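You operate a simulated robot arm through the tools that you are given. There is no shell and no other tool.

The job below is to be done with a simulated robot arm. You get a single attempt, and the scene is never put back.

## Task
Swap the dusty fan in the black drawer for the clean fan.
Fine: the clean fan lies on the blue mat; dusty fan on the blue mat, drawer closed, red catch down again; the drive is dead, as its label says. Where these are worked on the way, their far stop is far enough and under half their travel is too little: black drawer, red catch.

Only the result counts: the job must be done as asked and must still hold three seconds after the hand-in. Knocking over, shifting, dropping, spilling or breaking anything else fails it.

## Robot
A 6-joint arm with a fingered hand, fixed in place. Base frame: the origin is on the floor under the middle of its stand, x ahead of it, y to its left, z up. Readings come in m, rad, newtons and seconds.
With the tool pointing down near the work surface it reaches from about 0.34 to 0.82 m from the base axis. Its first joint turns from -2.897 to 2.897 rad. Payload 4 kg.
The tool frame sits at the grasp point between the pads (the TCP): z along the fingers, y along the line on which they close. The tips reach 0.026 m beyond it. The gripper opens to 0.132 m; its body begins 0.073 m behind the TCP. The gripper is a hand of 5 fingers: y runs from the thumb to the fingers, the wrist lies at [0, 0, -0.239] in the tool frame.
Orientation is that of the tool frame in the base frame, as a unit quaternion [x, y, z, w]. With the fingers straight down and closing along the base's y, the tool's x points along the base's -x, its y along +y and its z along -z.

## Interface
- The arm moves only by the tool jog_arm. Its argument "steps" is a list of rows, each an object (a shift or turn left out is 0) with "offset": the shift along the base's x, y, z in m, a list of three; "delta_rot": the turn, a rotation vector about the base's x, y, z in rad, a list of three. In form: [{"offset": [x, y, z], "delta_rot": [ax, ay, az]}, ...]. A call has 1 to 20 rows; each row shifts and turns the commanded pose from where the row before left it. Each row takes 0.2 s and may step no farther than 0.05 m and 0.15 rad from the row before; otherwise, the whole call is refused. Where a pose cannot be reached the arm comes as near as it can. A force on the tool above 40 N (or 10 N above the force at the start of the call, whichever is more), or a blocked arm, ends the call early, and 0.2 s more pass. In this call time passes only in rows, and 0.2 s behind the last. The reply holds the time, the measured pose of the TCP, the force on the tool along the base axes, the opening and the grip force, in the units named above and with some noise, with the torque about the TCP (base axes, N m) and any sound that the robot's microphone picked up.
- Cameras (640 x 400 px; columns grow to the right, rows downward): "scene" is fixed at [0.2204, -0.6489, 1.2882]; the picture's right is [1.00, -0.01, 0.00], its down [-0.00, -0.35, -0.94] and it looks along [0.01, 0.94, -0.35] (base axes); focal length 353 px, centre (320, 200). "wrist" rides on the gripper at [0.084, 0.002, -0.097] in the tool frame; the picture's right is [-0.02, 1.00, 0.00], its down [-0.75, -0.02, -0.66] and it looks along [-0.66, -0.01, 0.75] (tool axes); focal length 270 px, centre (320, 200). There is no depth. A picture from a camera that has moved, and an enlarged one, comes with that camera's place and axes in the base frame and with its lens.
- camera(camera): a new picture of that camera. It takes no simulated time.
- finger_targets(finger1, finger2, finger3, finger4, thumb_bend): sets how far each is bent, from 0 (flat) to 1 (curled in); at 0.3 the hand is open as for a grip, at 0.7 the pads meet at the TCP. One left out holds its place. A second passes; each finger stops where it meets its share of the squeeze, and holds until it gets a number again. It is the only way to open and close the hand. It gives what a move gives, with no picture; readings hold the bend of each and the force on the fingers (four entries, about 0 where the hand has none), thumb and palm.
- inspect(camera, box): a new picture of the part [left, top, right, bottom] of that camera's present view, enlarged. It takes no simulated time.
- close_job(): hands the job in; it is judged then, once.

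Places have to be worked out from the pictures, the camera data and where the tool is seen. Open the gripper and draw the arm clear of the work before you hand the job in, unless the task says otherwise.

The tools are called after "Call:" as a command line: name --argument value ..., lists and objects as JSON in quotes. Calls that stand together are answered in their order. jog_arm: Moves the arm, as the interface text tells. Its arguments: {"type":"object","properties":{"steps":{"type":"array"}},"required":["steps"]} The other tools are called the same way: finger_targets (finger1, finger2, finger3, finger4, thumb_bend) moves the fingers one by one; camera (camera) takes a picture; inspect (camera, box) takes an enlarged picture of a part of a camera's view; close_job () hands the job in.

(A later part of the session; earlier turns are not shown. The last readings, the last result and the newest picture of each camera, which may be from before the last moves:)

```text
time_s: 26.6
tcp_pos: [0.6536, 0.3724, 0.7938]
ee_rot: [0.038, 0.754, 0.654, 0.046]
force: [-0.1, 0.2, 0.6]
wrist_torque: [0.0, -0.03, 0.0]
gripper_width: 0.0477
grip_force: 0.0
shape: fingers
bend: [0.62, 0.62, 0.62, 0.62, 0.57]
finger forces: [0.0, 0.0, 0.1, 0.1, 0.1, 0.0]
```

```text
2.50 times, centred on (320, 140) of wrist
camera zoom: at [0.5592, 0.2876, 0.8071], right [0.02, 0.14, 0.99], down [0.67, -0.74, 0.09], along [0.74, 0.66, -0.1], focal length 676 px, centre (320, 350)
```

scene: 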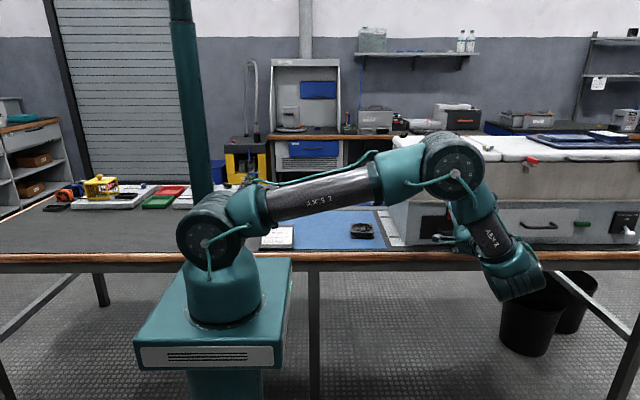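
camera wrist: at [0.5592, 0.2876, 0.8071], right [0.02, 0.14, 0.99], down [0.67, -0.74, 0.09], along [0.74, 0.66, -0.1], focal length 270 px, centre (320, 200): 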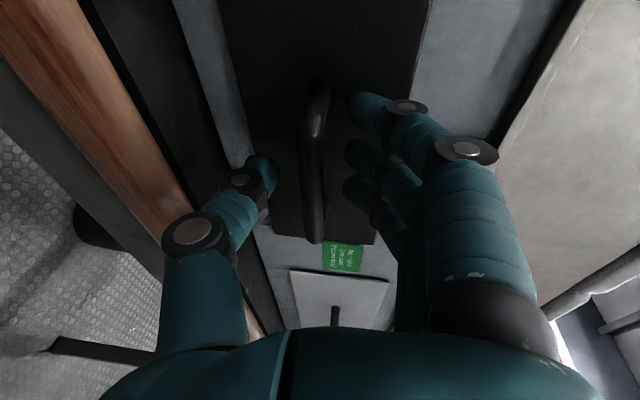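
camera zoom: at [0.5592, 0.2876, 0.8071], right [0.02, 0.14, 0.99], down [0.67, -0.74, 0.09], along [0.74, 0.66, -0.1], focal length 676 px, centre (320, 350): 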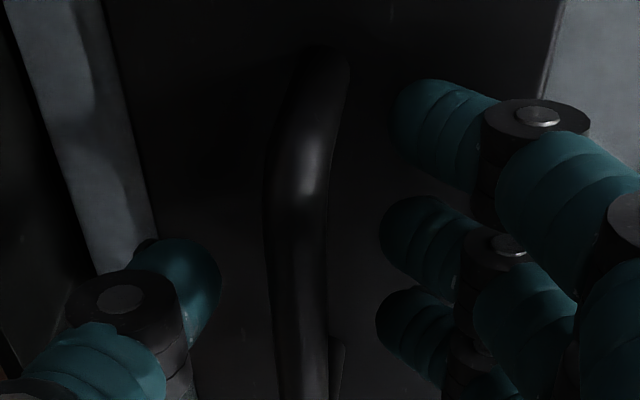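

Finger 2's tip centre is at y≈0.39 against the bar at y≈0.378, so the fingers will come down behind the bar. I'll edge in 3 mm more and close fingers 2 and 3 with the thumb.

Call:
jog_arm --steps '[{"offset": [0, 0.003, 0]}]'

Call:
finger_targets --finger2 0.8 --finger3 0.8 --thumb_bend 0.72

Call:
inspect --camera "wrist" --box '[220, 60, 420, 220]'

```text
time_s: 27.0
tcp_pos: [0.6544, 0.377, 0.7944]
ee_rot: [0.037, 0.754, 0.654, 0.046]
force: [0.3, -0.2, -0.4]
wrist_torque: [0.0, 0.0, 0.02]
gripper_width: 0.0476
grip_force: 0.0
shape: fingers
bend: [0.62, 0.62, 0.62, 0.62, 0.57]
finger forces: [0.0, 0.0, 0.0, 0.1, 0.0, 0.1]
```

```text
time_s: 28.0
tcp_pos: [0.6535, 0.3754, 0.7935]
ee_rot: [0.038, 0.754, 0.654, 0.047]
force: [2.5, 0.6, 3.3]
wrist_torque: [0.37, 0.14, 0.39]
gripper_width: 0.0322
grip_force: 15.4
shape: fingers
bend: [0.65, 0.76, 0.76, 0.62, 0.69]
finger forces: [11.8, 7.7, 7.6, 0.0, 4.8, 0.0]
```

```text
2.50 times, centred on (320, 140) of wrist
camera zoom: at [0.5592, 0.2901, 0.8069], right [0.02, 0.14, 0.99], down [0.67, -0.74, 0.09], along [0.74, 0.66, -0.1], focal length 676 px, centre (320, 350)
```

zoom: 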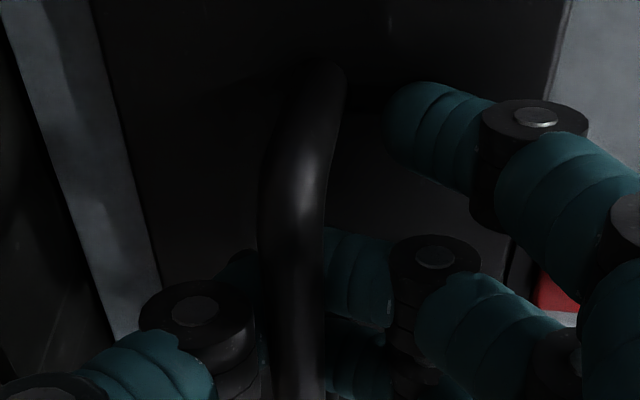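

Fingers 2 and 3 are hooked behind the bar and the thumb closes the loop. Now I'll pull gently in −y to see whether the drawer moves.

Call:
jog_arm --steps '[{"offset": [0, -0.006, 0]}, {"offset": [0, -0.01, 0]}, {"offset": [0, -0.012, 0]}, {"offset": [0, -0.012, 0]}]'

Call:
camera --camera "wrist"

Call:
inspect --camera "scene" --box '[400, 190, 540, 280]'

```text
time_s: 29.0
tcp_pos: [0.6544, 0.3347, 0.7938]
ee_rot: [0.037, 0.754, 0.655, 0.045]
force: [4.9, 0.8, 5.2]
wrist_torque: [0.35, 0.09, 0.36]
gripper_width: 0.032
grip_force: 15.1
shape: fingers
bend: [0.66, 0.76, 0.76, 0.62, 0.69]
finger forces: [11.5, 7.3, 7.5, 0.1, 4.5, 0.0]
```

```text
taken
camera wrist: at [0.5589, 0.2498, 0.8067], right [0.02, 0.14, 0.99], down [0.67, -0.74, 0.09], along [0.74, 0.66, -0.1], focal length 270 px, centre (320, 200)
```

wrist: 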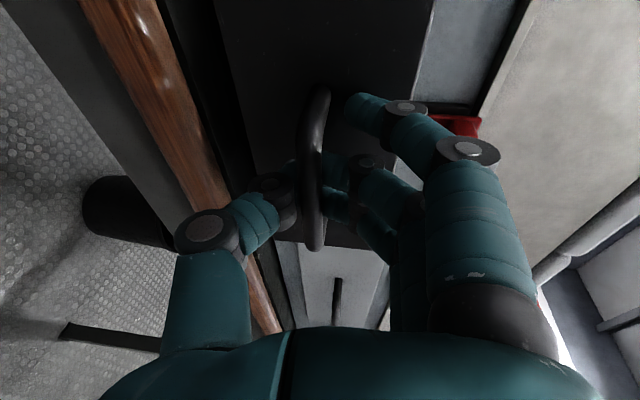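

```text
4.44 times, centred on (470, 235) of scene
camera zoom: at [0.2204, -0.6489, 1.2882], right [1.0, -0.01, 0.0], down [0.0, -0.35, -0.94], along [0.01, 0.94, -0.35], focal length 1569 px, centre (-347, 44)
```

zoom: 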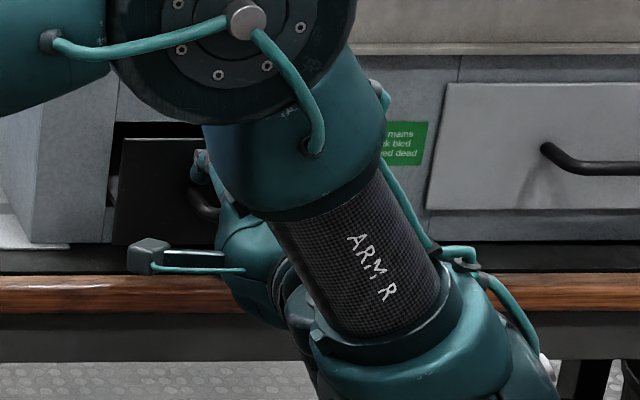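

The drawer slides out easily with the hand. I'll keep pulling, tilting slightly to stay within the wrist limit, until it meets its stop.

Call:
jog_arm --steps '[{"offset": [0, -0.012, 0], "delta_rot": [-0.008, 0, 0]}, {"offset": [0, -0.012, 0], "delta_rot": [-0.008, 0, 0]}, {"offset": [0, -0.012, 0], "delta_rot": [-0.008, 0, 0]}, {"offset": [0, -0.012, 0], "delta_rot": [-0.008, 0, 0]}, {"offset": [0, -0.012, 0], "delta_rot": [-0.008, 0, 0]}, {"offset": [0, -0.012, 0], "delta_rot": [-0.008, 0, 0]}]'

Call:
camera --camera "scene"

Call:
camera --camera "wrist"

```text
time_s: 30.4
tcp_pos: [0.6533, 0.2636, 0.7933]
ee_rot: [0.036, 0.769, 0.636, 0.047]
force: [3.4, 1.7, 7.7]
wrist_torque: [0.46, 0.14, 0.44]
gripper_width: 0.0316
grip_force: 17.4
shape: fingers
bend: [0.67, 0.76, 0.76, 0.62, 0.69]
finger forces: [13.8, 7.9, 7.9, 0.0, 4.3, 0.0]
```

```text
taken
```

scene: 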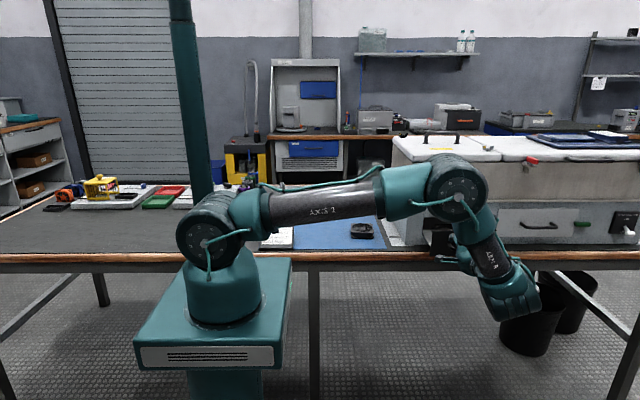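

```text
taken
camera wrist: at [0.5589, 0.1794, 0.8105], right [0.02, 0.19, 0.98], down [0.67, -0.73, 0.13], along [0.74, 0.66, -0.14], focal length 270 px, centre (320, 200)
```

wrist: 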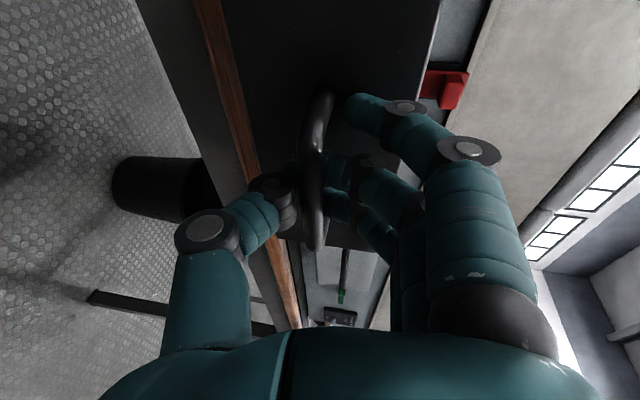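

The drawer is about 0.11 m out with no stop yet. Finger 1 is pressed harder by the tilt, so I'll keep the tilt fixed and continue the pull.

Call:
jog_arm --steps '[{"offset": [0, -0.01, 0]}, {"offset": [0, -0.01, 0]}, {"offset": [0, -0.01, 0]}, {"offset": [0, -0.01, 0]}, {"offset": [0, -0.01, 0]}, {"offset": [0, -0.01, 0]}]'

Call:
camera --camera "wrist"

```text
time_s: 31.8
tcp_pos: [0.6536, 0.2038, 0.794]
ee_rot: [0.035, 0.77, 0.636, 0.047]
force: [7.2, 0.7, 5.0]
wrist_torque: [0.33, 0.14, 0.33]
gripper_width: 0.0307
grip_force: 15.7
shape: fingers
bend: [0.67, 0.77, 0.76, 0.62, 0.69]
finger forces: [11.9, 7.0, 7.7, 0.1, 4.4, 0.0]
```

```text
taken
camera wrist: at [0.5586, 0.119, 0.8106], right [0.02, 0.19, 0.98], down [0.67, -0.73, 0.13], along [0.74, 0.66, -0.14], focal length 270 px, centre (320, 200)
```

wrist: 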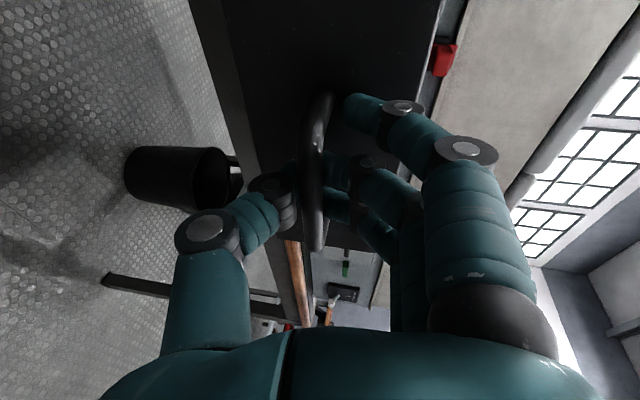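

The drawer is about 0.17 m out and still free. I'll continue in small steps until the stop shows as force.

Call:
jog_arm --steps '[{"offset": [0, -0.008, 0]}, {"offset": [0, -0.008, 0]}, {"offset": [0, -0.008, 0]}, {"offset": [0, -0.008, 0]}, {"offset": [0, -0.008, 0]}]'

Call:
camera --camera "scene"

Call:
camera --camera "wrist"

```text
time_s: 33.0
tcp_pos: [0.6509, 0.1655, 0.7931]
ee_rot: [0.035, 0.77, 0.636, 0.046]
force: [-3.5, 22.7, 5.3]
wrist_torque: [0.13, 0.01, 0.06]
gripper_width: 0.0343
grip_force: 11.4
shape: fingers
bend: [0.62, 0.73, 0.73, 0.62, 0.68]
finger forces: [0.0, 8.7, 8.0, 0.0, 6.7, 0.1]
```

```text
taken
```

scene: 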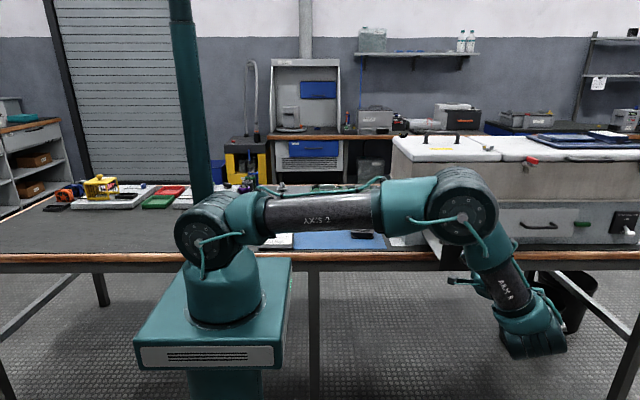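

```text
taken
camera wrist: at [0.5578, 0.0801, 0.8107], right [0.02, 0.19, 0.98], down [0.67, -0.73, 0.13], along [0.74, 0.66, -0.14], focal length 270 px, centre (320, 200)
```

wrist: 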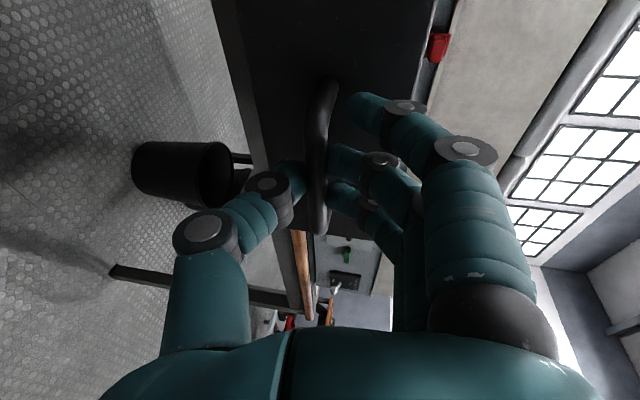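

A 23 N pull with the drawer about 0.2 m out means it's at its stop. I'll ease off and open the fingers around the bar, keeping the drawer where it is.

Call:
jog_arm --steps '[{"offset": [0, 0.004, 0]}]'

Call:
finger_targets --finger1 0.55 --finger2 0.55 --finger3 0.55 --finger4 0.55 --thumb_bend 0.5

Call:
inspect --camera "wrist" --box '[220, 60, 420, 260]'

```text
time_s: 33.4
tcp_pos: [0.6526, 0.1667, 0.7935]
ee_rot: [0.036, 0.77, 0.636, 0.047]
force: [-10.8, 7.6, 7.3]
wrist_torque: [0.09, 0.02, 0.13]
gripper_width: 0.0342
grip_force: 12.7
shape: fingers
bend: [0.62, 0.73, 0.74, 0.62, 0.69]
finger forces: [0.0, 8.5, 9.3, 0.0, 7.5, 0.0]
```

```text
time_s: 34.4
tcp_pos: [0.6539, 0.1686, 0.7943]
ee_rot: [0.035, 0.77, 0.635, 0.046]
force: [-0.9, 0.0, -0.1]
wrist_torque: [0.0, 0.02, 0.03]
gripper_width: 0.0662
grip_force: 0.0
shape: fingers
bend: [0.55, 0.55, 0.55, 0.55, 0.5]
finger forces: [0.0, 0.0, 0.0, 0.1, 0.1, 0.0]
```

```text
2.00 times, centred on (320, 160) of wrist
camera zoom: at [0.5587, 0.0833, 0.8106], right [0.02, 0.19, 0.98], down [0.67, -0.73, 0.13], along [0.74, 0.66, -0.14], focal length 541 px, centre (320, 280)
```

zoom: 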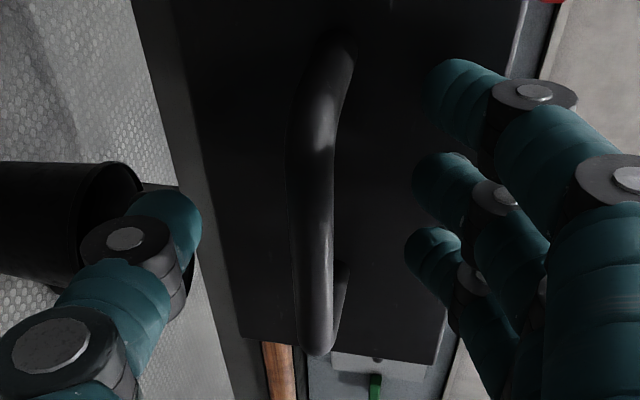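

The fingers are clear of the bar. I'll withdraw in −y, then rise while turning the hand to point down, so I can look into the drawer from above.

Call:
jog_arm --steps '[{"offset": [0, -0.015, 0], "delta_rot": [-0.01, 0, 0]}, {"offset": [0, -0.015, 0], "delta_rot": [-0.03, 0, 0]}, {"offset": [0, -0.015, 0.01], "delta_rot": [-0.08, 0, 0]}, {"offset": [0, -0.01, 0.03], "delta_rot": [-0.12, 0, 0]}, {"offset": [0, 0, 0.035], "delta_rot": [-0.14, 0, 0]}, {"offset": [0, 0, 0.035], "delta_rot": [-0.14, 0, 0]}]'

Call:
camera --camera "scene"

```text
time_s: 35.8
tcp_pos: [0.6544, 0.1135, 0.9033]
ee_rot: [0.023, 0.908, 0.415, 0.055]
force: [-1.0, -0.6, 0.7]
wrist_torque: [0.04, -0.04, -0.01]
gripper_width: 0.0666
grip_force: 0.1
shape: fingers
bend: [0.55, 0.55, 0.55, 0.55, 0.5]
finger forces: [0.0, 0.0, 0.0, 0.0, 0.1, 0.0]
```

```text
taken
```

scene: 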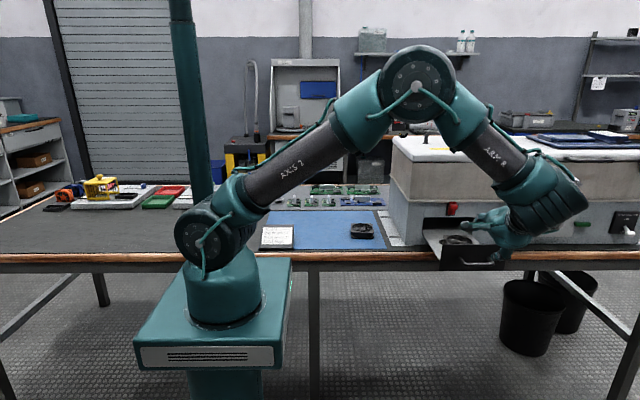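

The drawer is open and a fan is visible inside. I'll finish turning the hand to point down and then yaw it so the wrist camera faces the drawer.

Call:
jog_arm --steps '[{"offset": [0, 0.01, 0.03], "delta_rot": [-0.143, 0, 0]}, {"offset": [0, 0.01, 0.03], "delta_rot": [-0.143, 0, 0]}, {"offset": [0, 0.01, 0.03], "delta_rot": [-0.143, 0, 0]}, {"offset": [0, 0.01, 0.03], "delta_rot": [-0.143, 0, 0]}, {"offset": [0, 0.01, 0.02], "delta_rot": [-0.143, 0, 0]}, {"offset": [0, 0.01, 0.01], "delta_rot": [-0.142, 0, 0]}, {"delta_rot": [0, 0, 0.145]}, {"delta_rot": [0, 0, 0.145]}, {"delta_rot": [0, 0, 0.145]}, {"delta_rot": [0, 0, 0.145]}, {"delta_rot": [0, 0, 0.145]}, {"delta_rot": [0, 0, 0.145]}, {"delta_rot": [0, 0, 0.145]}, {"delta_rot": [0, 0, 0.145]}, {"delta_rot": [0, 0, 0.145]}, {"delta_rot": [0, 0, 0.145]}, {"delta_rot": [0, 0, 0.145]}]'

Call:
camera --camera "wrist"

Call:
inspect --camera "scene" --box '[400, 170, 560, 280]'

```text
time_s: 39.4
tcp_pos: [0.6532, 0.173, 1.0536]
ee_rot: [0.717, -0.695, -0.045, -0.04]
force: [0.7, 0.5, -0.6]
wrist_torque: [-0.03, -0.01, 0.0]
gripper_width: 0.0669
grip_force: 0.1
shape: fingers
bend: [0.55, 0.55, 0.55, 0.55, 0.5]
finger forces: [0.0, 0.1, 0.0, 0.0, 0.0, 0.1]
```

```text
taken
camera wrist: at [0.6557, 0.0773, 1.139], right [-1.0, -0.01, 0.01], down [0.0, 0.67, 0.74], along [-0.01, 0.74, -0.67], focal length 270 px, centre (320, 200)
```

wrist: 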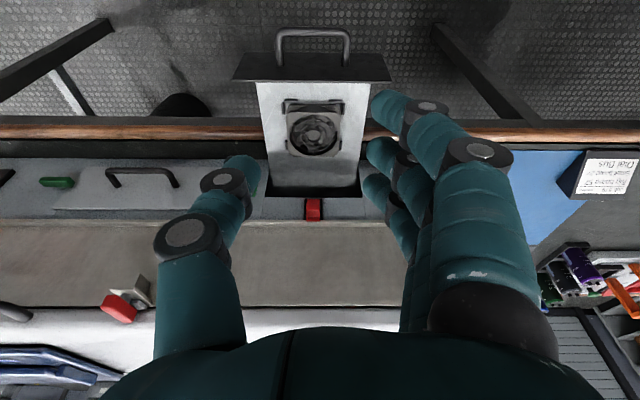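

```text
3.64 times, centred on (480, 225) of scene
camera zoom: at [0.2204, -0.6489, 1.2882], right [1.0, -0.01, 0.0], down [0.0, -0.35, -0.94], along [0.01, 0.94, -0.35], focal length 1284 px, centre (-262, 109)
```

zoom: 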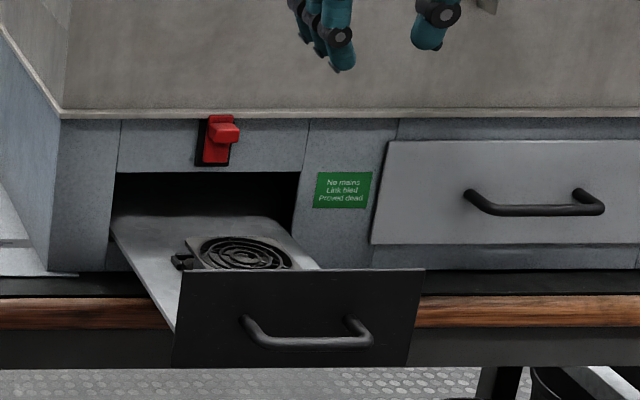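

I can see the fan seated on the drawer tray. Let me enlarge both views to see how it is held.

Call:
inspect --camera "wrist" --box '[230, 20, 400, 200]'

Call:
inspect --camera "scene" --box '[425, 200, 520, 265]'

Call:
inspect --camera "wrist" --box '[260, 80, 370, 180]'

```text
2.22 times, centred on (315, 110) of wrist
camera zoom: at [0.6557, 0.0773, 1.139], right [-1.0, -0.01, 0.01], down [0.0, 0.67, 0.74], along [-0.01, 0.74, -0.67], focal length 601 px, centre (331, 400)
```

zoom: 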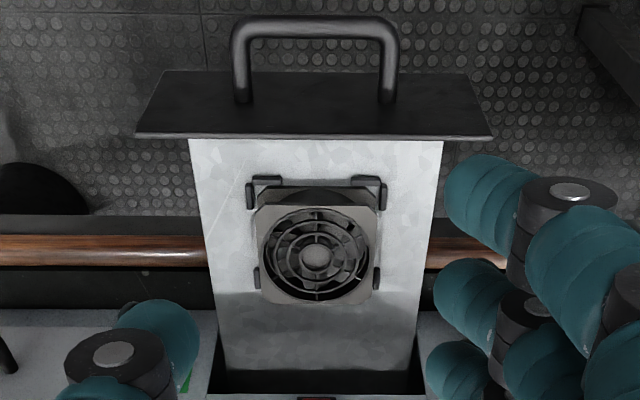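

```text
6.15 times, centred on (472, 232) of scene
camera zoom: at [0.2204, -0.6489, 1.2882], right [1.0, -0.01, 0.0], down [0.0, -0.35, -0.94], along [0.01, 0.94, -0.35], focal length 2172 px, centre (-618, 0)
```

zoom: 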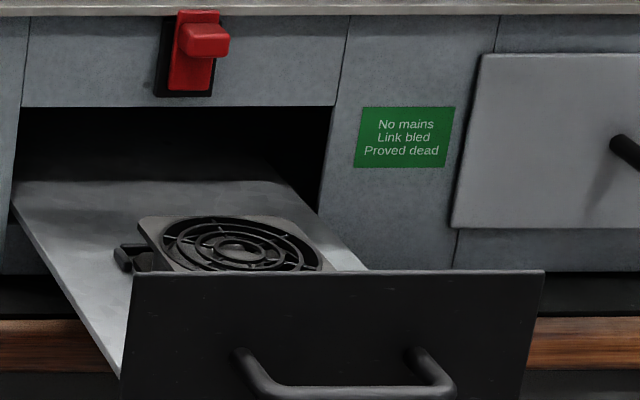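

```text
4.00 times, centred on (315, 130) of wrist
camera zoom: at [0.6557, 0.0773, 1.139], right [-1.0, -0.01, 0.01], down [0.0, 0.67, 0.74], along [-0.01, 0.74, -0.67], focal length 1081 px, centre (340, 480)
```

zoom: 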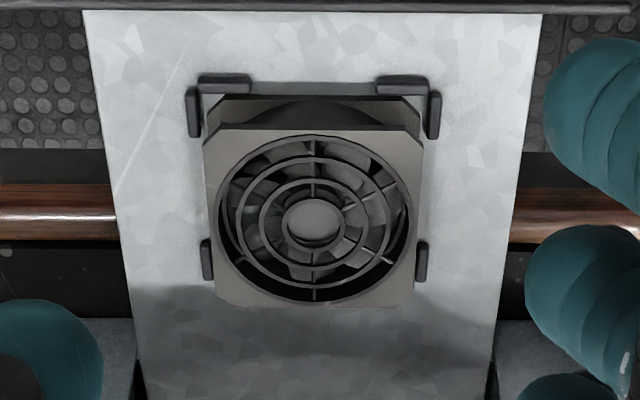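

The fan sits on a flat tray inside low corner brackets. Its top is at z≈0.792, spanning x≈0.619–0.698 and y≈0.284–0.357, so the centre is about (0.658, 0.320). I'll straighten the hand, open it and move above the fan with the fingers closing along x.

Call:
finger_targets --finger1 0.36 --finger2 0.36 --finger3 0.36 --finger4 0.36 --thumb_bend 0.36

Call:
jog_arm --steps '[{"delta_rot": [-0.12, -0.009, -0.031]}, {"offset": [0.001, 0.0295, -0.031]}, {"offset": [0.001, 0.0295, -0.031]}, {"offset": [0.001, 0.0295, -0.031]}, {"offset": [0.001, 0.0295, -0.031]}, {"offset": [0.001, 0.029, -0.03]}]'

Call:
camera --camera "wrist"

Call:
inspect --camera "scene" --box '[400, 150, 560, 270]'

```text
time_s: 40.4
tcp_pos: [0.6518, 0.1731, 1.0534]
ee_rot: [0.716, -0.695, -0.043, -0.04]
force: [1.1, -0.1, 0.7]
wrist_torque: [0.03, -0.04, 0.0]
gripper_width: 0.1191
grip_force: 0.1
shape: fingers
bend: [0.36, 0.36, 0.36, 0.36, 0.36]
finger forces: [0.1, 0.0, 0.0, 0.0, 0.1, 0.0]
```

```text
time_s: 41.8
tcp_pos: [0.6584, 0.3203, 0.8985]
ee_rot: [-0.707, 0.707, -0.002, 0.001]
force: [0.6, -0.1, 0.1]
wrist_torque: [-0.01, 0.02, 0.0]
gripper_width: 0.1191
grip_force: 0.0
shape: fingers
bend: [0.36, 0.36, 0.36, 0.36, 0.36]
finger forces: [0.0, 0.0, 0.0, 0.1, 0.0, 0.1]
```

```text
taken
camera wrist: at [0.6577, 0.235, 0.9953], right [-1.0, 0.02, -0.01], down [0.01, 0.75, 0.66], along [0.02, 0.66, -0.75], focal length 270 px, centre (320, 200)
```

wrist: 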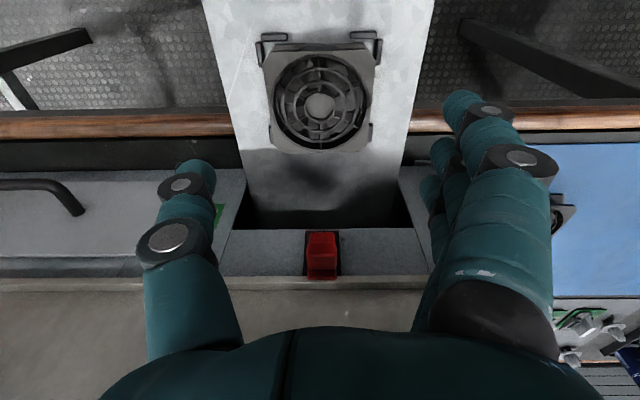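

```text
3.33 times, centred on (480, 210) of scene
camera zoom: at [0.2204, -0.6489, 1.2882], right [1.0, -0.01, 0.0], down [0.0, -0.35, -0.94], along [0.01, 0.94, -0.35], focal length 1176 px, centre (-213, 167)
```

zoom: 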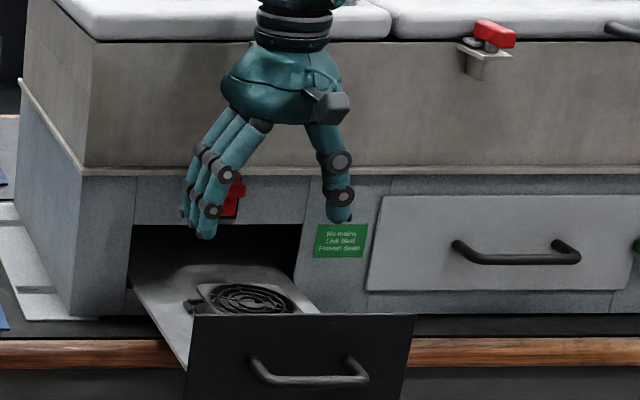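

I'm above the fan at (0.658, 0.320, 0.899). I'll zoom in to re-measure the fan and its brackets before going down.

Call:
inspect --camera "wrist" --box '[230, 10, 410, 180]'

```text
2.35 times, centred on (320, 95) of wrist
camera zoom: at [0.6577, 0.235, 0.9953], right [-1.0, 0.02, -0.01], down [0.01, 0.75, 0.66], along [0.02, 0.66, -0.75], focal length 636 px, centre (320, 447)
```

zoom: 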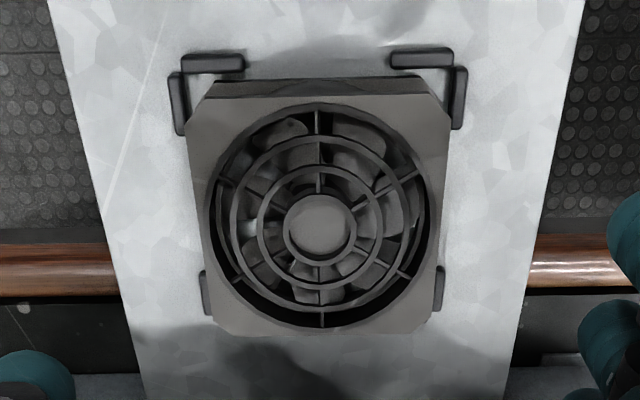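

Refined, the dusty fan's centre is about (0.659, 0.319), it is 0.078 m square, and the bracket tops are near z≈0.779. I'll descend so the fingertips sit just at the bracket tops, then check before gripping.

Call:
jog_arm --steps '[{"offset": [0, -0.001, -0.02]}, {"offset": [0, -0.001, -0.02]}, {"offset": [0, -0.001, -0.02]}, {"offset": [0, 0, -0.02]}, {"offset": [0, 0, -0.015]}]'

Call:
camera --camera "wrist"

Call:
inspect --camera "scene" --box '[420, 180, 520, 260]'

```text
time_s: 43.0
tcp_pos: [0.6581, 0.3171, 0.8041]
ee_rot: [-0.707, 0.707, -0.002, 0.0]
force: [-0.3, -0.7, -1.4]
wrist_torque: [0.01, -0.01, 0.0]
gripper_width: 0.1194
grip_force: 0.2
shape: fingers
bend: [0.36, 0.36, 0.36, 0.36, 0.36]
finger forces: [0.1, 0.0, 0.0, 0.0, 0.0, 0.0]
```

```text
taken
camera wrist: at [0.6569, 0.2317, 0.9008], right [-1.0, 0.02, 0.0], down [0.01, 0.75, 0.66], along [0.02, 0.66, -0.75], focal length 270 px, centre (320, 200)
```

wrist: 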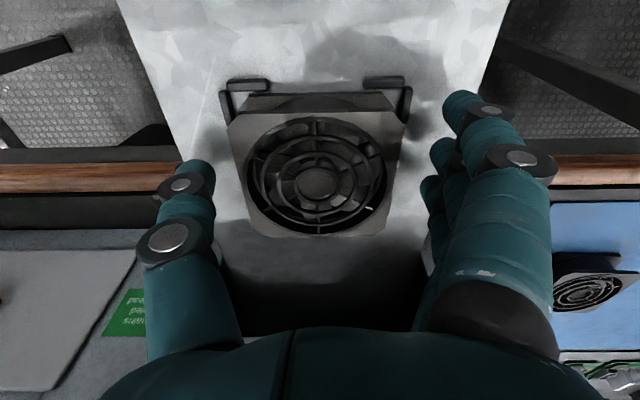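

```text
5.00 times, centred on (470, 220) of scene
camera zoom: at [0.2204, -0.6489, 1.2882], right [1.0, -0.01, 0.0], down [0.0, -0.35, -0.94], along [0.01, 0.94, -0.35], focal length 1765 px, centre (-430, 100)
```

zoom: 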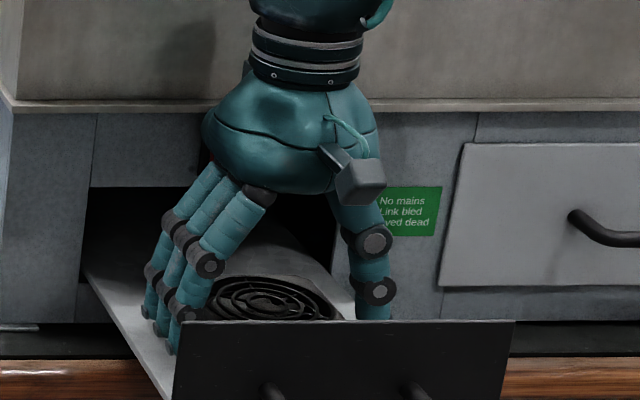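

The hand is centred over the fan: thumb on the +x side, fingers on the −x side. I'll close the thumb with fingers 2 and 3, which fall between the side brackets.

Call:
finger_targets --finger2 0.56 --finger3 0.56 --thumb_bend 0.56

Call:
camera --camera "wrist"

Call:
inspect --camera "wrist" --box '[170, 60, 470, 260]'

```text
time_s: 44.0
tcp_pos: [0.6583, 0.3167, 0.8043]
ee_rot: [-0.706, 0.708, -0.002, 0.001]
force: [-0.2, -0.3, 0.6]
wrist_torque: [-0.02, -0.01, 0.02]
gripper_width: 0.102
grip_force: 12.3
shape: fingers
bend: [0.36, 0.48, 0.48, 0.36, 0.51]
finger forces: [0.0, 6.3, 6.2, 0.0, 12.5, 0.1]
```

```text
taken
camera wrist: at [0.6569, 0.2317, 0.9009], right [-1.0, 0.02, 0.0], down [0.01, 0.75, 0.66], along [0.02, 0.66, -0.75], focal length 270 px, centre (320, 200)
```

wrist: 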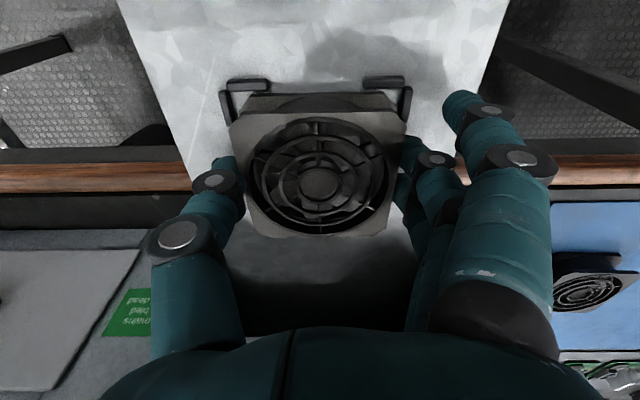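

```text
2.00 times, centred on (320, 160) of wrist
camera zoom: at [0.6569, 0.2317, 0.9009], right [-1.0, 0.02, 0.0], down [0.01, 0.75, 0.66], along [0.02, 0.66, -0.75], focal length 541 px, centre (320, 280)
```

zoom: 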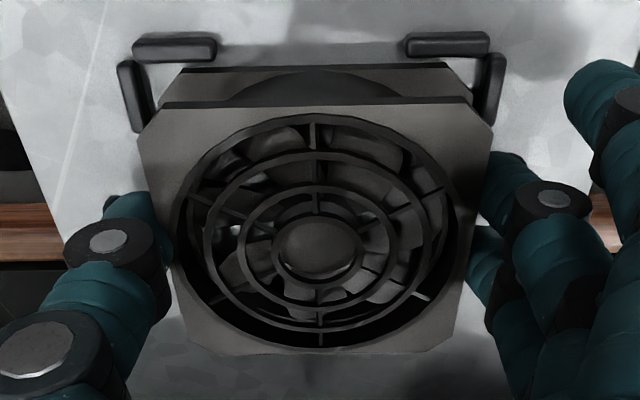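

The fan is held firmly (6 N per finger, 12.5 N on the thumb). I'll lift slowly and check that it comes up level.

Call:
jog_arm --steps '[{"offset": [0, 0, 0.006]}, {"offset": [0, 0, 0.01]}, {"offset": [0, 0, 0.014]}, {"offset": [0, 0, 0.02]}]'

Call:
camera --camera "wrist"

Call:
inspect --camera "scene" --box '[420, 180, 520, 260]'

```text
time_s: 45.0
tcp_pos: [0.6571, 0.3176, 0.8543]
ee_rot: [-0.706, 0.708, -0.002, 0.001]
force: [-0.9, 0.3, -1.1]
wrist_torque: [0.02, 0.0, 0.05]
gripper_width: 0.1023
grip_force: 12.6
shape: fingers
bend: [0.36, 0.48, 0.48, 0.36, 0.51]
finger forces: [0.0, 6.3, 6.2, 0.0, 12.4, 0.1]
```

```text
taken
camera wrist: at [0.6567, 0.2318, 0.9509], right [-1.0, 0.02, 0.0], down [0.01, 0.75, 0.66], along [0.02, 0.66, -0.75], focal length 270 px, centre (320, 200)
```

wrist: 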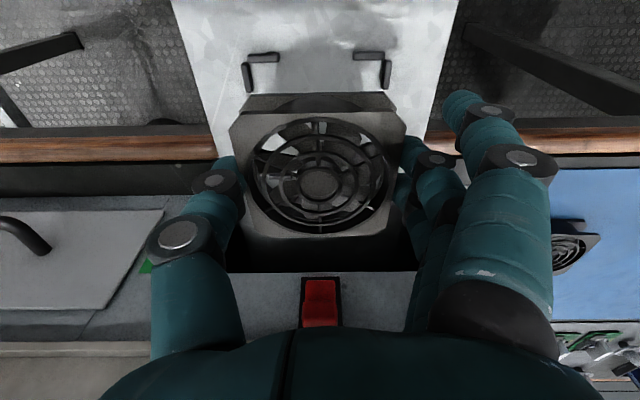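

```text
5.00 times, centred on (470, 220) of scene
camera zoom: at [0.2204, -0.6489, 1.2882], right [1.0, -0.01, 0.0], down [0.0, -0.35, -0.94], along [0.01, 0.94, -0.35], focal length 1765 px, centre (-430, 100)
```

zoom: 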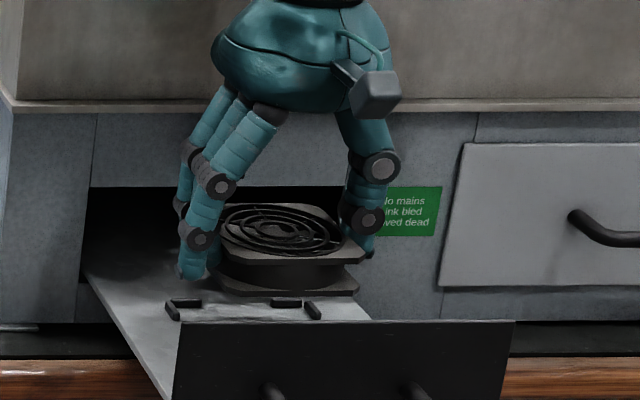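

The fan came up level and the grip is unchanged. I'll raise it and carry it left and back to a free spot on the blue mat near (0.22, 0.57), well away from the clean fan.

Call:
jog_arm --steps '[{"offset": [0, 0, 0.025]}, {"offset": [0, 0, 0.025]}, {"offset": [-0.03, 0, 0.0]}, {"offset": [-0.038, 0, 0]}, {"offset": [-0.038, 0, 0]}, {"offset": [-0.038, 0, 0]}, {"offset": [-0.038, 0, 0]}, {"offset": [-0.038, 0, 0]}, {"offset": [-0.037, 0, 0]}, {"offset": [-0.022, 0.031, 0]}, {"offset": [-0.022, 0.031, 0]}, {"offset": [-0.022, 0.031, 0]}, {"offset": [-0.022, 0.031, 0]}, {"offset": [-0.022, 0.031, 0]}, {"offset": [-0.022, 0.031, 0]}, {"offset": [-0.022, 0.031, 0]}, {"offset": [-0.026, 0.035, 0]}]'

Call:
camera --camera "scene"

Call:
camera --camera "wrist"

```text
time_s: 48.6
tcp_pos: [0.2223, 0.5691, 0.9038]
ee_rot: [-0.706, 0.708, -0.002, 0.001]
force: [-0.7, -0.2, -1.8]
wrist_torque: [-0.01, 0.0, 0.02]
gripper_width: 0.1022
grip_force: 12.5
shape: fingers
bend: [0.36, 0.48, 0.48, 0.36, 0.51]
finger forces: [0.0, 6.1, 6.1, 0.0, 12.2, 0.1]
```

```text
taken
```

scene: 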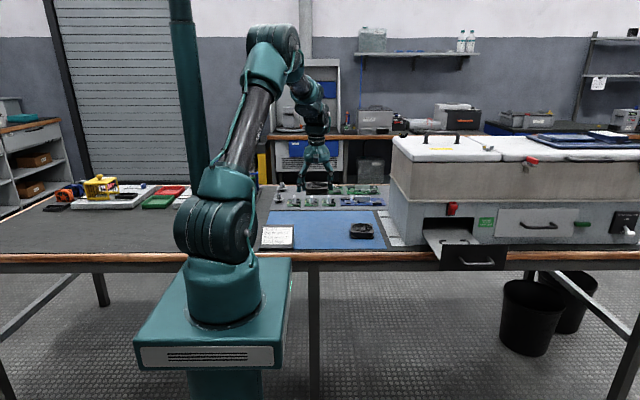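

```text
taken
camera wrist: at [0.2198, 0.4839, 1.0002], right [-1.0, 0.02, 0.0], down [0.01, 0.75, 0.66], along [0.02, 0.66, -0.75], focal length 270 px, centre (320, 200)
```

wrist: 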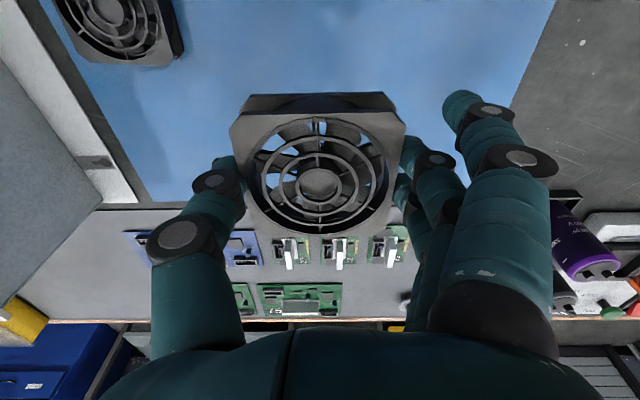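

I'm above free mat at (0.222, 0.569), with the clean fan and boards well clear. I'll lower the dusty fan until just above the mat.

Call:
jog_arm --steps '[{"offset": [0, 0, -0.025]}, {"offset": [0, 0, -0.025]}, {"offset": [0, 0, -0.025]}, {"offset": [0, 0, -0.025]}, {"offset": [0, 0, -0.02]}, {"offset": [0, 0, -0.012]}]'

Call:
inspect --camera "scene" --box '[260, 170, 400, 260]'

Call:
camera --camera "wrist"

```text
time_s: 50.0
tcp_pos: [0.2217, 0.5694, 0.7713]
ee_rot: [-0.707, 0.708, -0.002, 0.0]
force: [-1.4, 0.5, -0.8]
wrist_torque: [-0.01, 0.0, 0.01]
gripper_width: 0.102
grip_force: 11.8
shape: fingers
bend: [0.36, 0.48, 0.48, 0.36, 0.51]
finger forces: [0.0, 6.0, 6.0, 0.1, 12.1, 0.0]
```

```text
4.44 times, centred on (330, 215) of scene
camera zoom: at [0.2204, -0.6489, 1.2882], right [1.0, -0.01, 0.0], down [0.0, -0.35, -0.94], along [0.01, 0.94, -0.35], focal length 1569 px, centre (276, 133)
```

zoom: 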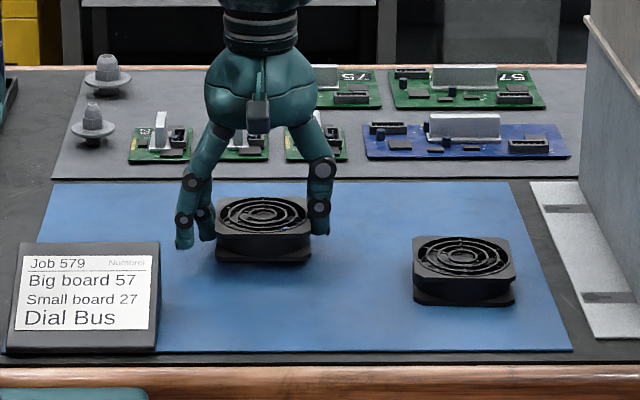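

```text
taken
camera wrist: at [0.2196, 0.4841, 0.8682], right [-1.0, 0.02, 0.0], down [0.01, 0.75, 0.66], along [0.02, 0.66, -0.75], focal length 270 px, centre (320, 200)
```

wrist: 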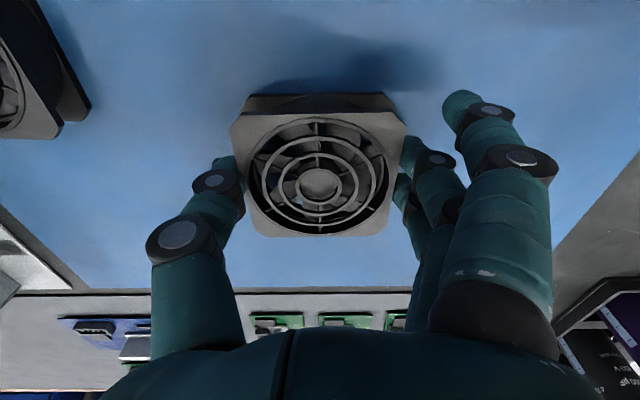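

The fan hovers roughly a centimetre above the mat. I'll go down in millimetre-scale steps, watching for contact force.

Call:
jog_arm --steps '[{"offset": [0, 0, -0.003]}, {"offset": [0, 0, -0.003]}, {"offset": [0, 0, -0.003]}]'

Call:
jog_arm --steps '[{"offset": [0, 0, -0.002]}]'

Call:
inspect --camera "scene" --box '[290, 200, 350, 240]'

```text
time_s: 50.8
tcp_pos: [0.2211, 0.569, 0.7622]
ee_rot: [-0.706, 0.708, -0.002, 0.001]
force: [-0.2, -0.3, 0.8]
wrist_torque: [0.0, 0.07, 0.03]
gripper_width: 0.1021
grip_force: 12.6
shape: fingers
bend: [0.36, 0.48, 0.48, 0.36, 0.51]
finger forces: [0.1, 6.1, 6.2, 0.0, 12.4, 0.0]
```

```text
time_s: 51.2
tcp_pos: [0.2211, 0.5701, 0.7621]
ee_rot: [-0.707, 0.707, -0.001, 0.001]
force: [-1.1, -1.7, 12.4]
wrist_torque: [-0.04, 0.08, 0.01]
gripper_width: 0.1019
grip_force: 12.6
shape: fingers
bend: [0.36, 0.48, 0.48, 0.36, 0.51]
finger forces: [0.0, 6.6, 6.7, 0.1, 12.5, 0.0]
```

```text
10.00 times, centred on (320, 220) of scene
camera zoom: at [0.2204, -0.6489, 1.2882], right [1.0, -0.01, 0.0], down [0.0, -0.35, -0.94], along [0.01, 0.94, -0.35], focal length 3530 px, centre (320, 0)
```

zoom: 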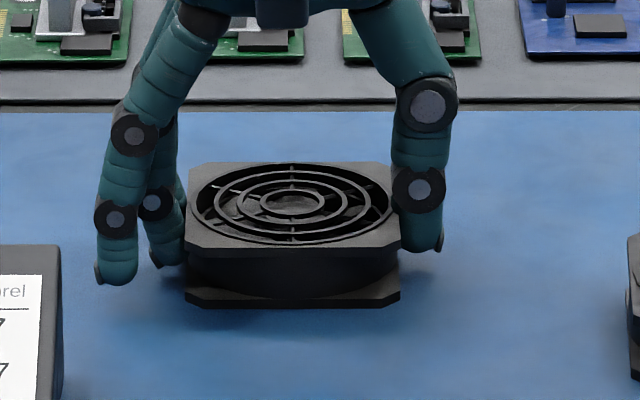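

Contact: 12 N upward at TCP z≈0.762, so the fan is on the mat. I'll ease the pressure, open the fingers and rise straight up.

Call:
jog_arm --steps '[{"offset": [0, 0, 0.0015]}]'

Call:
finger_targets --finger2 0.36 --finger3 0.36 --thumb_bend 0.36

Call:
jog_arm --steps '[{"offset": [0, 0, 0.015]}, {"offset": [0, 0, 0.03]}, {"offset": [0, 0, 0.04]}, {"offset": [0, 0, 0.04]}]'

Call:
camera --camera "wrist"

Call:
inspect --camera "scene" --box '[260, 170, 400, 260]'

```text
time_s: 51.6
tcp_pos: [0.2214, 0.5691, 0.7623]
ee_rot: [-0.706, 0.708, -0.002, 0.001]
force: [0.5, -0.6, 6.4]
wrist_torque: [0.01, 0.07, 0.02]
gripper_width: 0.102
grip_force: 12.7
shape: fingers
bend: [0.36, 0.48, 0.48, 0.36, 0.51]
finger forces: [0.2, 6.3, 6.5, 0.1, 13.0, 0.0]
```

```text
time_s: 52.6
tcp_pos: [0.2229, 0.5693, 0.7628]
ee_rot: [-0.707, 0.708, -0.002, 0.001]
force: [-0.4, 0.5, 0.1]
wrist_torque: [0.0, 0.01, -0.01]
gripper_width: 0.1193
grip_force: 0.0
shape: fingers
bend: [0.36, 0.36, 0.36, 0.36, 0.36]
finger forces: [0.0, 0.1, 0.0, 0.0, 0.0, 0.0]
```

```text
time_s: 53.6
tcp_pos: [0.2218, 0.5674, 0.887]
ee_rot: [-0.707, 0.707, -0.002, 0.001]
force: [-0.8, 0.6, -0.1]
wrist_torque: [0.02, 0.01, 0.02]
gripper_width: 0.1193
grip_force: 0.0
shape: fingers
bend: [0.36, 0.36, 0.36, 0.36, 0.36]
finger forces: [0.1, 0.0, 0.0, 0.1, 0.0, 0.1]
```

```text
taken
camera wrist: at [0.2204, 0.4843, 0.9846], right [-1.0, 0.02, 0.0], down [0.01, 0.75, 0.66], along [0.02, 0.66, -0.75], focal length 270 px, centre (320, 200)
```

wrist: 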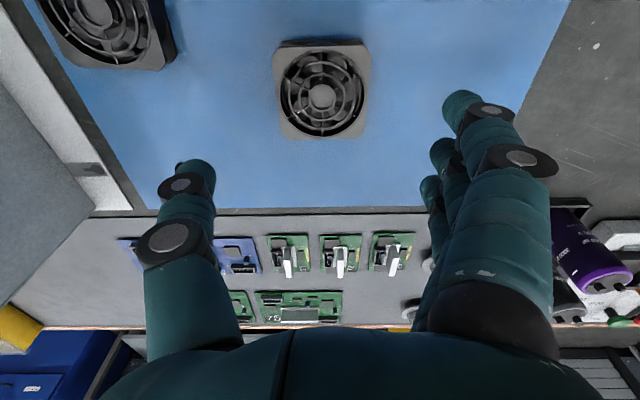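

```text
4.44 times, centred on (330, 215) of scene
camera zoom: at [0.2204, -0.6489, 1.2882], right [1.0, -0.01, 0.0], down [0.0, -0.35, -0.94], along [0.01, 0.94, -0.35], focal length 1569 px, centre (276, 133)
```

zoom: 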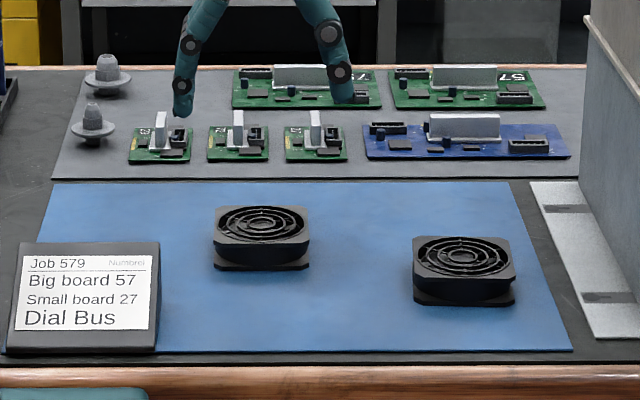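

The dusty fan stands flat on the mat. Next I'll move above the clean fan near (0.384, 0.505) to measure its exact position and yaw.

Call:
jog_arm --steps '[{"offset": [0.0324, -0.0124, 0]}, {"offset": [0.0324, -0.0124, 0]}, {"offset": [0.0324, -0.0124, 0]}, {"offset": [0.0324, -0.0124, 0]}, {"offset": [0.0324, -0.0124, 0]}]'

Call:
camera --camera "wrist"

Call:
inspect --camera "wrist" --box '[230, 10, 410, 180]'

```text
time_s: 54.8
tcp_pos: [0.3833, 0.5064, 0.8876]
ee_rot: [0.707, -0.707, 0.002, -0.001]
force: [-1.0, -0.3, 0.0]
wrist_torque: [-0.02, 0.03, -0.02]
gripper_width: 0.1192
grip_force: 0.1
shape: fingers
bend: [0.36, 0.36, 0.36, 0.36, 0.36]
finger forces: [0.0, 0.0, 0.1, 0.0, 0.0, 0.1]
```

```text
taken
camera wrist: at [0.3815, 0.4221, 0.9844], right [-1.0, 0.02, 0.0], down [0.01, 0.75, 0.66], along [0.02, 0.66, -0.75], focal length 270 px, centre (320, 200)
```

wrist: 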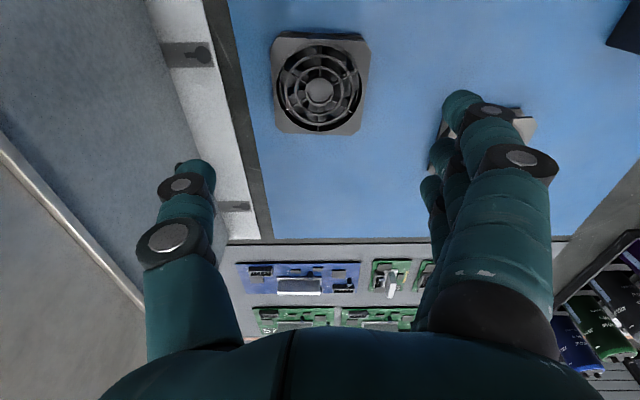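

```text
2.35 times, centred on (320, 95) of wrist
camera zoom: at [0.3815, 0.4221, 0.9844], right [-1.0, 0.02, 0.0], down [0.01, 0.75, 0.66], along [0.02, 0.66, -0.75], focal length 636 px, centre (320, 447)
```

zoom: 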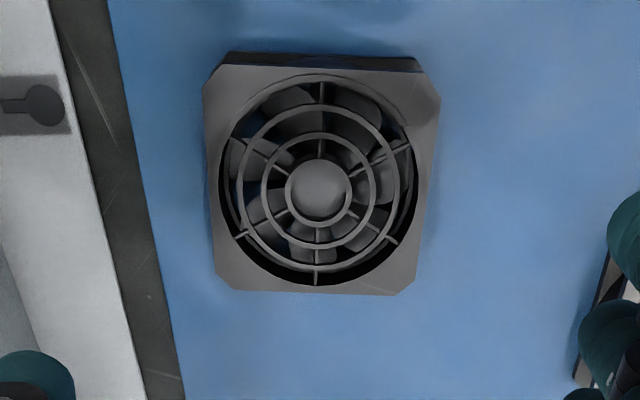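

The clean fan is centred at about (0.383, 0.505), turned about −0.05 rad. I'll match that yaw and descend with the same hand-to-fan offset used for the dusty one.

Call:
jog_arm --steps '[{"offset": [-0.0013, -0.0034, -0.01], "delta_rot": [0, 0, -0.05]}, {"offset": [0, 0, -0.025]}, {"offset": [0, 0, -0.025]}, {"offset": [0, 0, -0.025]}, {"offset": [0, 0, -0.025]}, {"offset": [0, 0, -0.014]}]'

Call:
camera --camera "wrist"

Call:
inspect --camera "wrist" --box '[170, 60, 470, 260]'

Call:
inspect --camera "scene" --box '[320, 190, 420, 260]'

```text
time_s: 56.2
tcp_pos: [0.3827, 0.5017, 0.7638]
ee_rot: [-0.688, 0.725, -0.002, 0.0]
force: [-0.6, -0.8, -0.3]
wrist_torque: [-0.02, -0.01, 0.02]
gripper_width: 0.1195
grip_force: 0.0
shape: fingers
bend: [0.36, 0.36, 0.36, 0.36, 0.36]
finger forces: [0.0, 0.0, 0.0, 0.0, 0.0, 0.0]
```

```text
taken
camera wrist: at [0.3764, 0.4188, 0.86], right [-1.0, 0.07, 0.0], down [0.05, 0.75, 0.66], along [0.05, 0.65, -0.75], focal length 270 px, centre (320, 200)
```

wrist: 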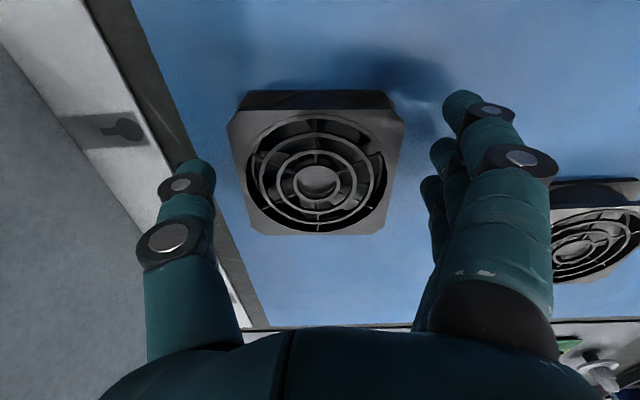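

```text
2.00 times, centred on (320, 160) of wrist
camera zoom: at [0.3764, 0.4188, 0.86], right [-1.0, 0.07, 0.0], down [0.05, 0.75, 0.66], along [0.05, 0.65, -0.75], focal length 541 px, centre (320, 280)
```

zoom: 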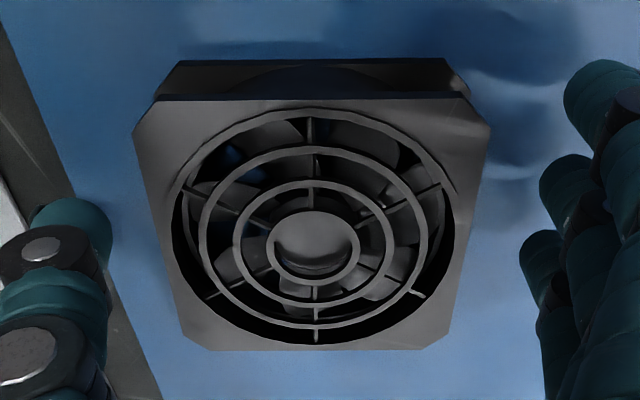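

```text
5.71 times, centred on (370, 225) of scene
camera zoom: at [0.2204, -0.6489, 1.2882], right [1.0, -0.01, 0.0], down [0.0, -0.35, -0.94], along [0.01, 0.94, -0.35], focal length 2017 px, centre (34, 57)
```

zoom: 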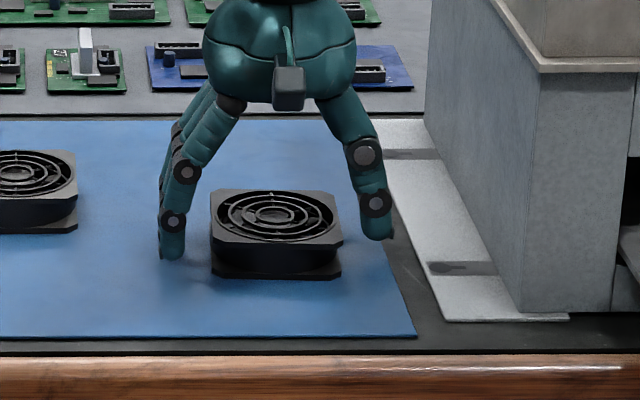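

The clean fan appears at almost the same place in the hand view as the dusty one did, to within about 1 to 2 mm. I'll go down 1.5 mm and close the same three digits.

Call:
jog_arm --steps '[{"offset": [0, 0, -0.0015]}]'

Call:
finger_targets --finger2 0.56 --finger3 0.56 --thumb_bend 0.56

Call:
inspect --camera "wrist" --box '[170, 60, 470, 260]'

```text
time_s: 56.6
tcp_pos: [0.3814, 0.5045, 0.7627]
ee_rot: [-0.689, 0.725, -0.002, 0.001]
force: [-0.1, -0.2, 0.3]
wrist_torque: [0.0, 0.0, -0.01]
gripper_width: 0.1191
grip_force: 0.1
shape: fingers
bend: [0.36, 0.36, 0.36, 0.36, 0.36]
finger forces: [0.0, 0.0, 0.1, 0.0, 0.0, 0.0]
```

```text
time_s: 57.6
tcp_pos: [0.3818, 0.5026, 0.7621]
ee_rot: [-0.688, 0.726, -0.002, 0.001]
force: [0.3, 0.4, -0.4]
wrist_torque: [-0.02, -0.03, -0.01]
gripper_width: 0.1025
grip_force: 12.6
shape: fingers
bend: [0.36, 0.47, 0.48, 0.36, 0.51]
finger forces: [0.0, 6.3, 6.3, 0.1, 12.5, 0.0]
```

```text
2.00 times, centred on (320, 160) of wrist
camera zoom: at [0.3763, 0.419, 0.8588], right [-1.0, 0.07, 0.0], down [0.05, 0.75, 0.66], along [0.05, 0.65, -0.75], focal length 541 px, centre (320, 280)
```

zoom: 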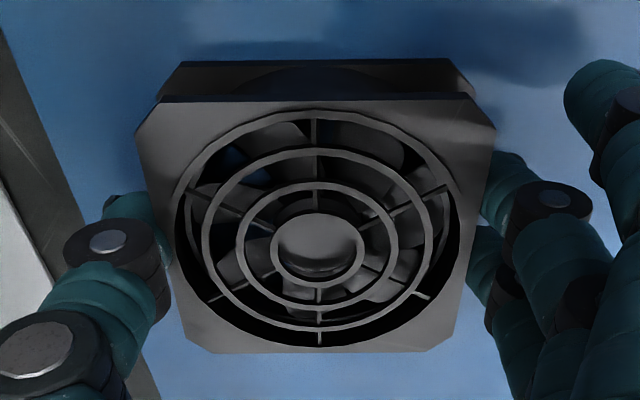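

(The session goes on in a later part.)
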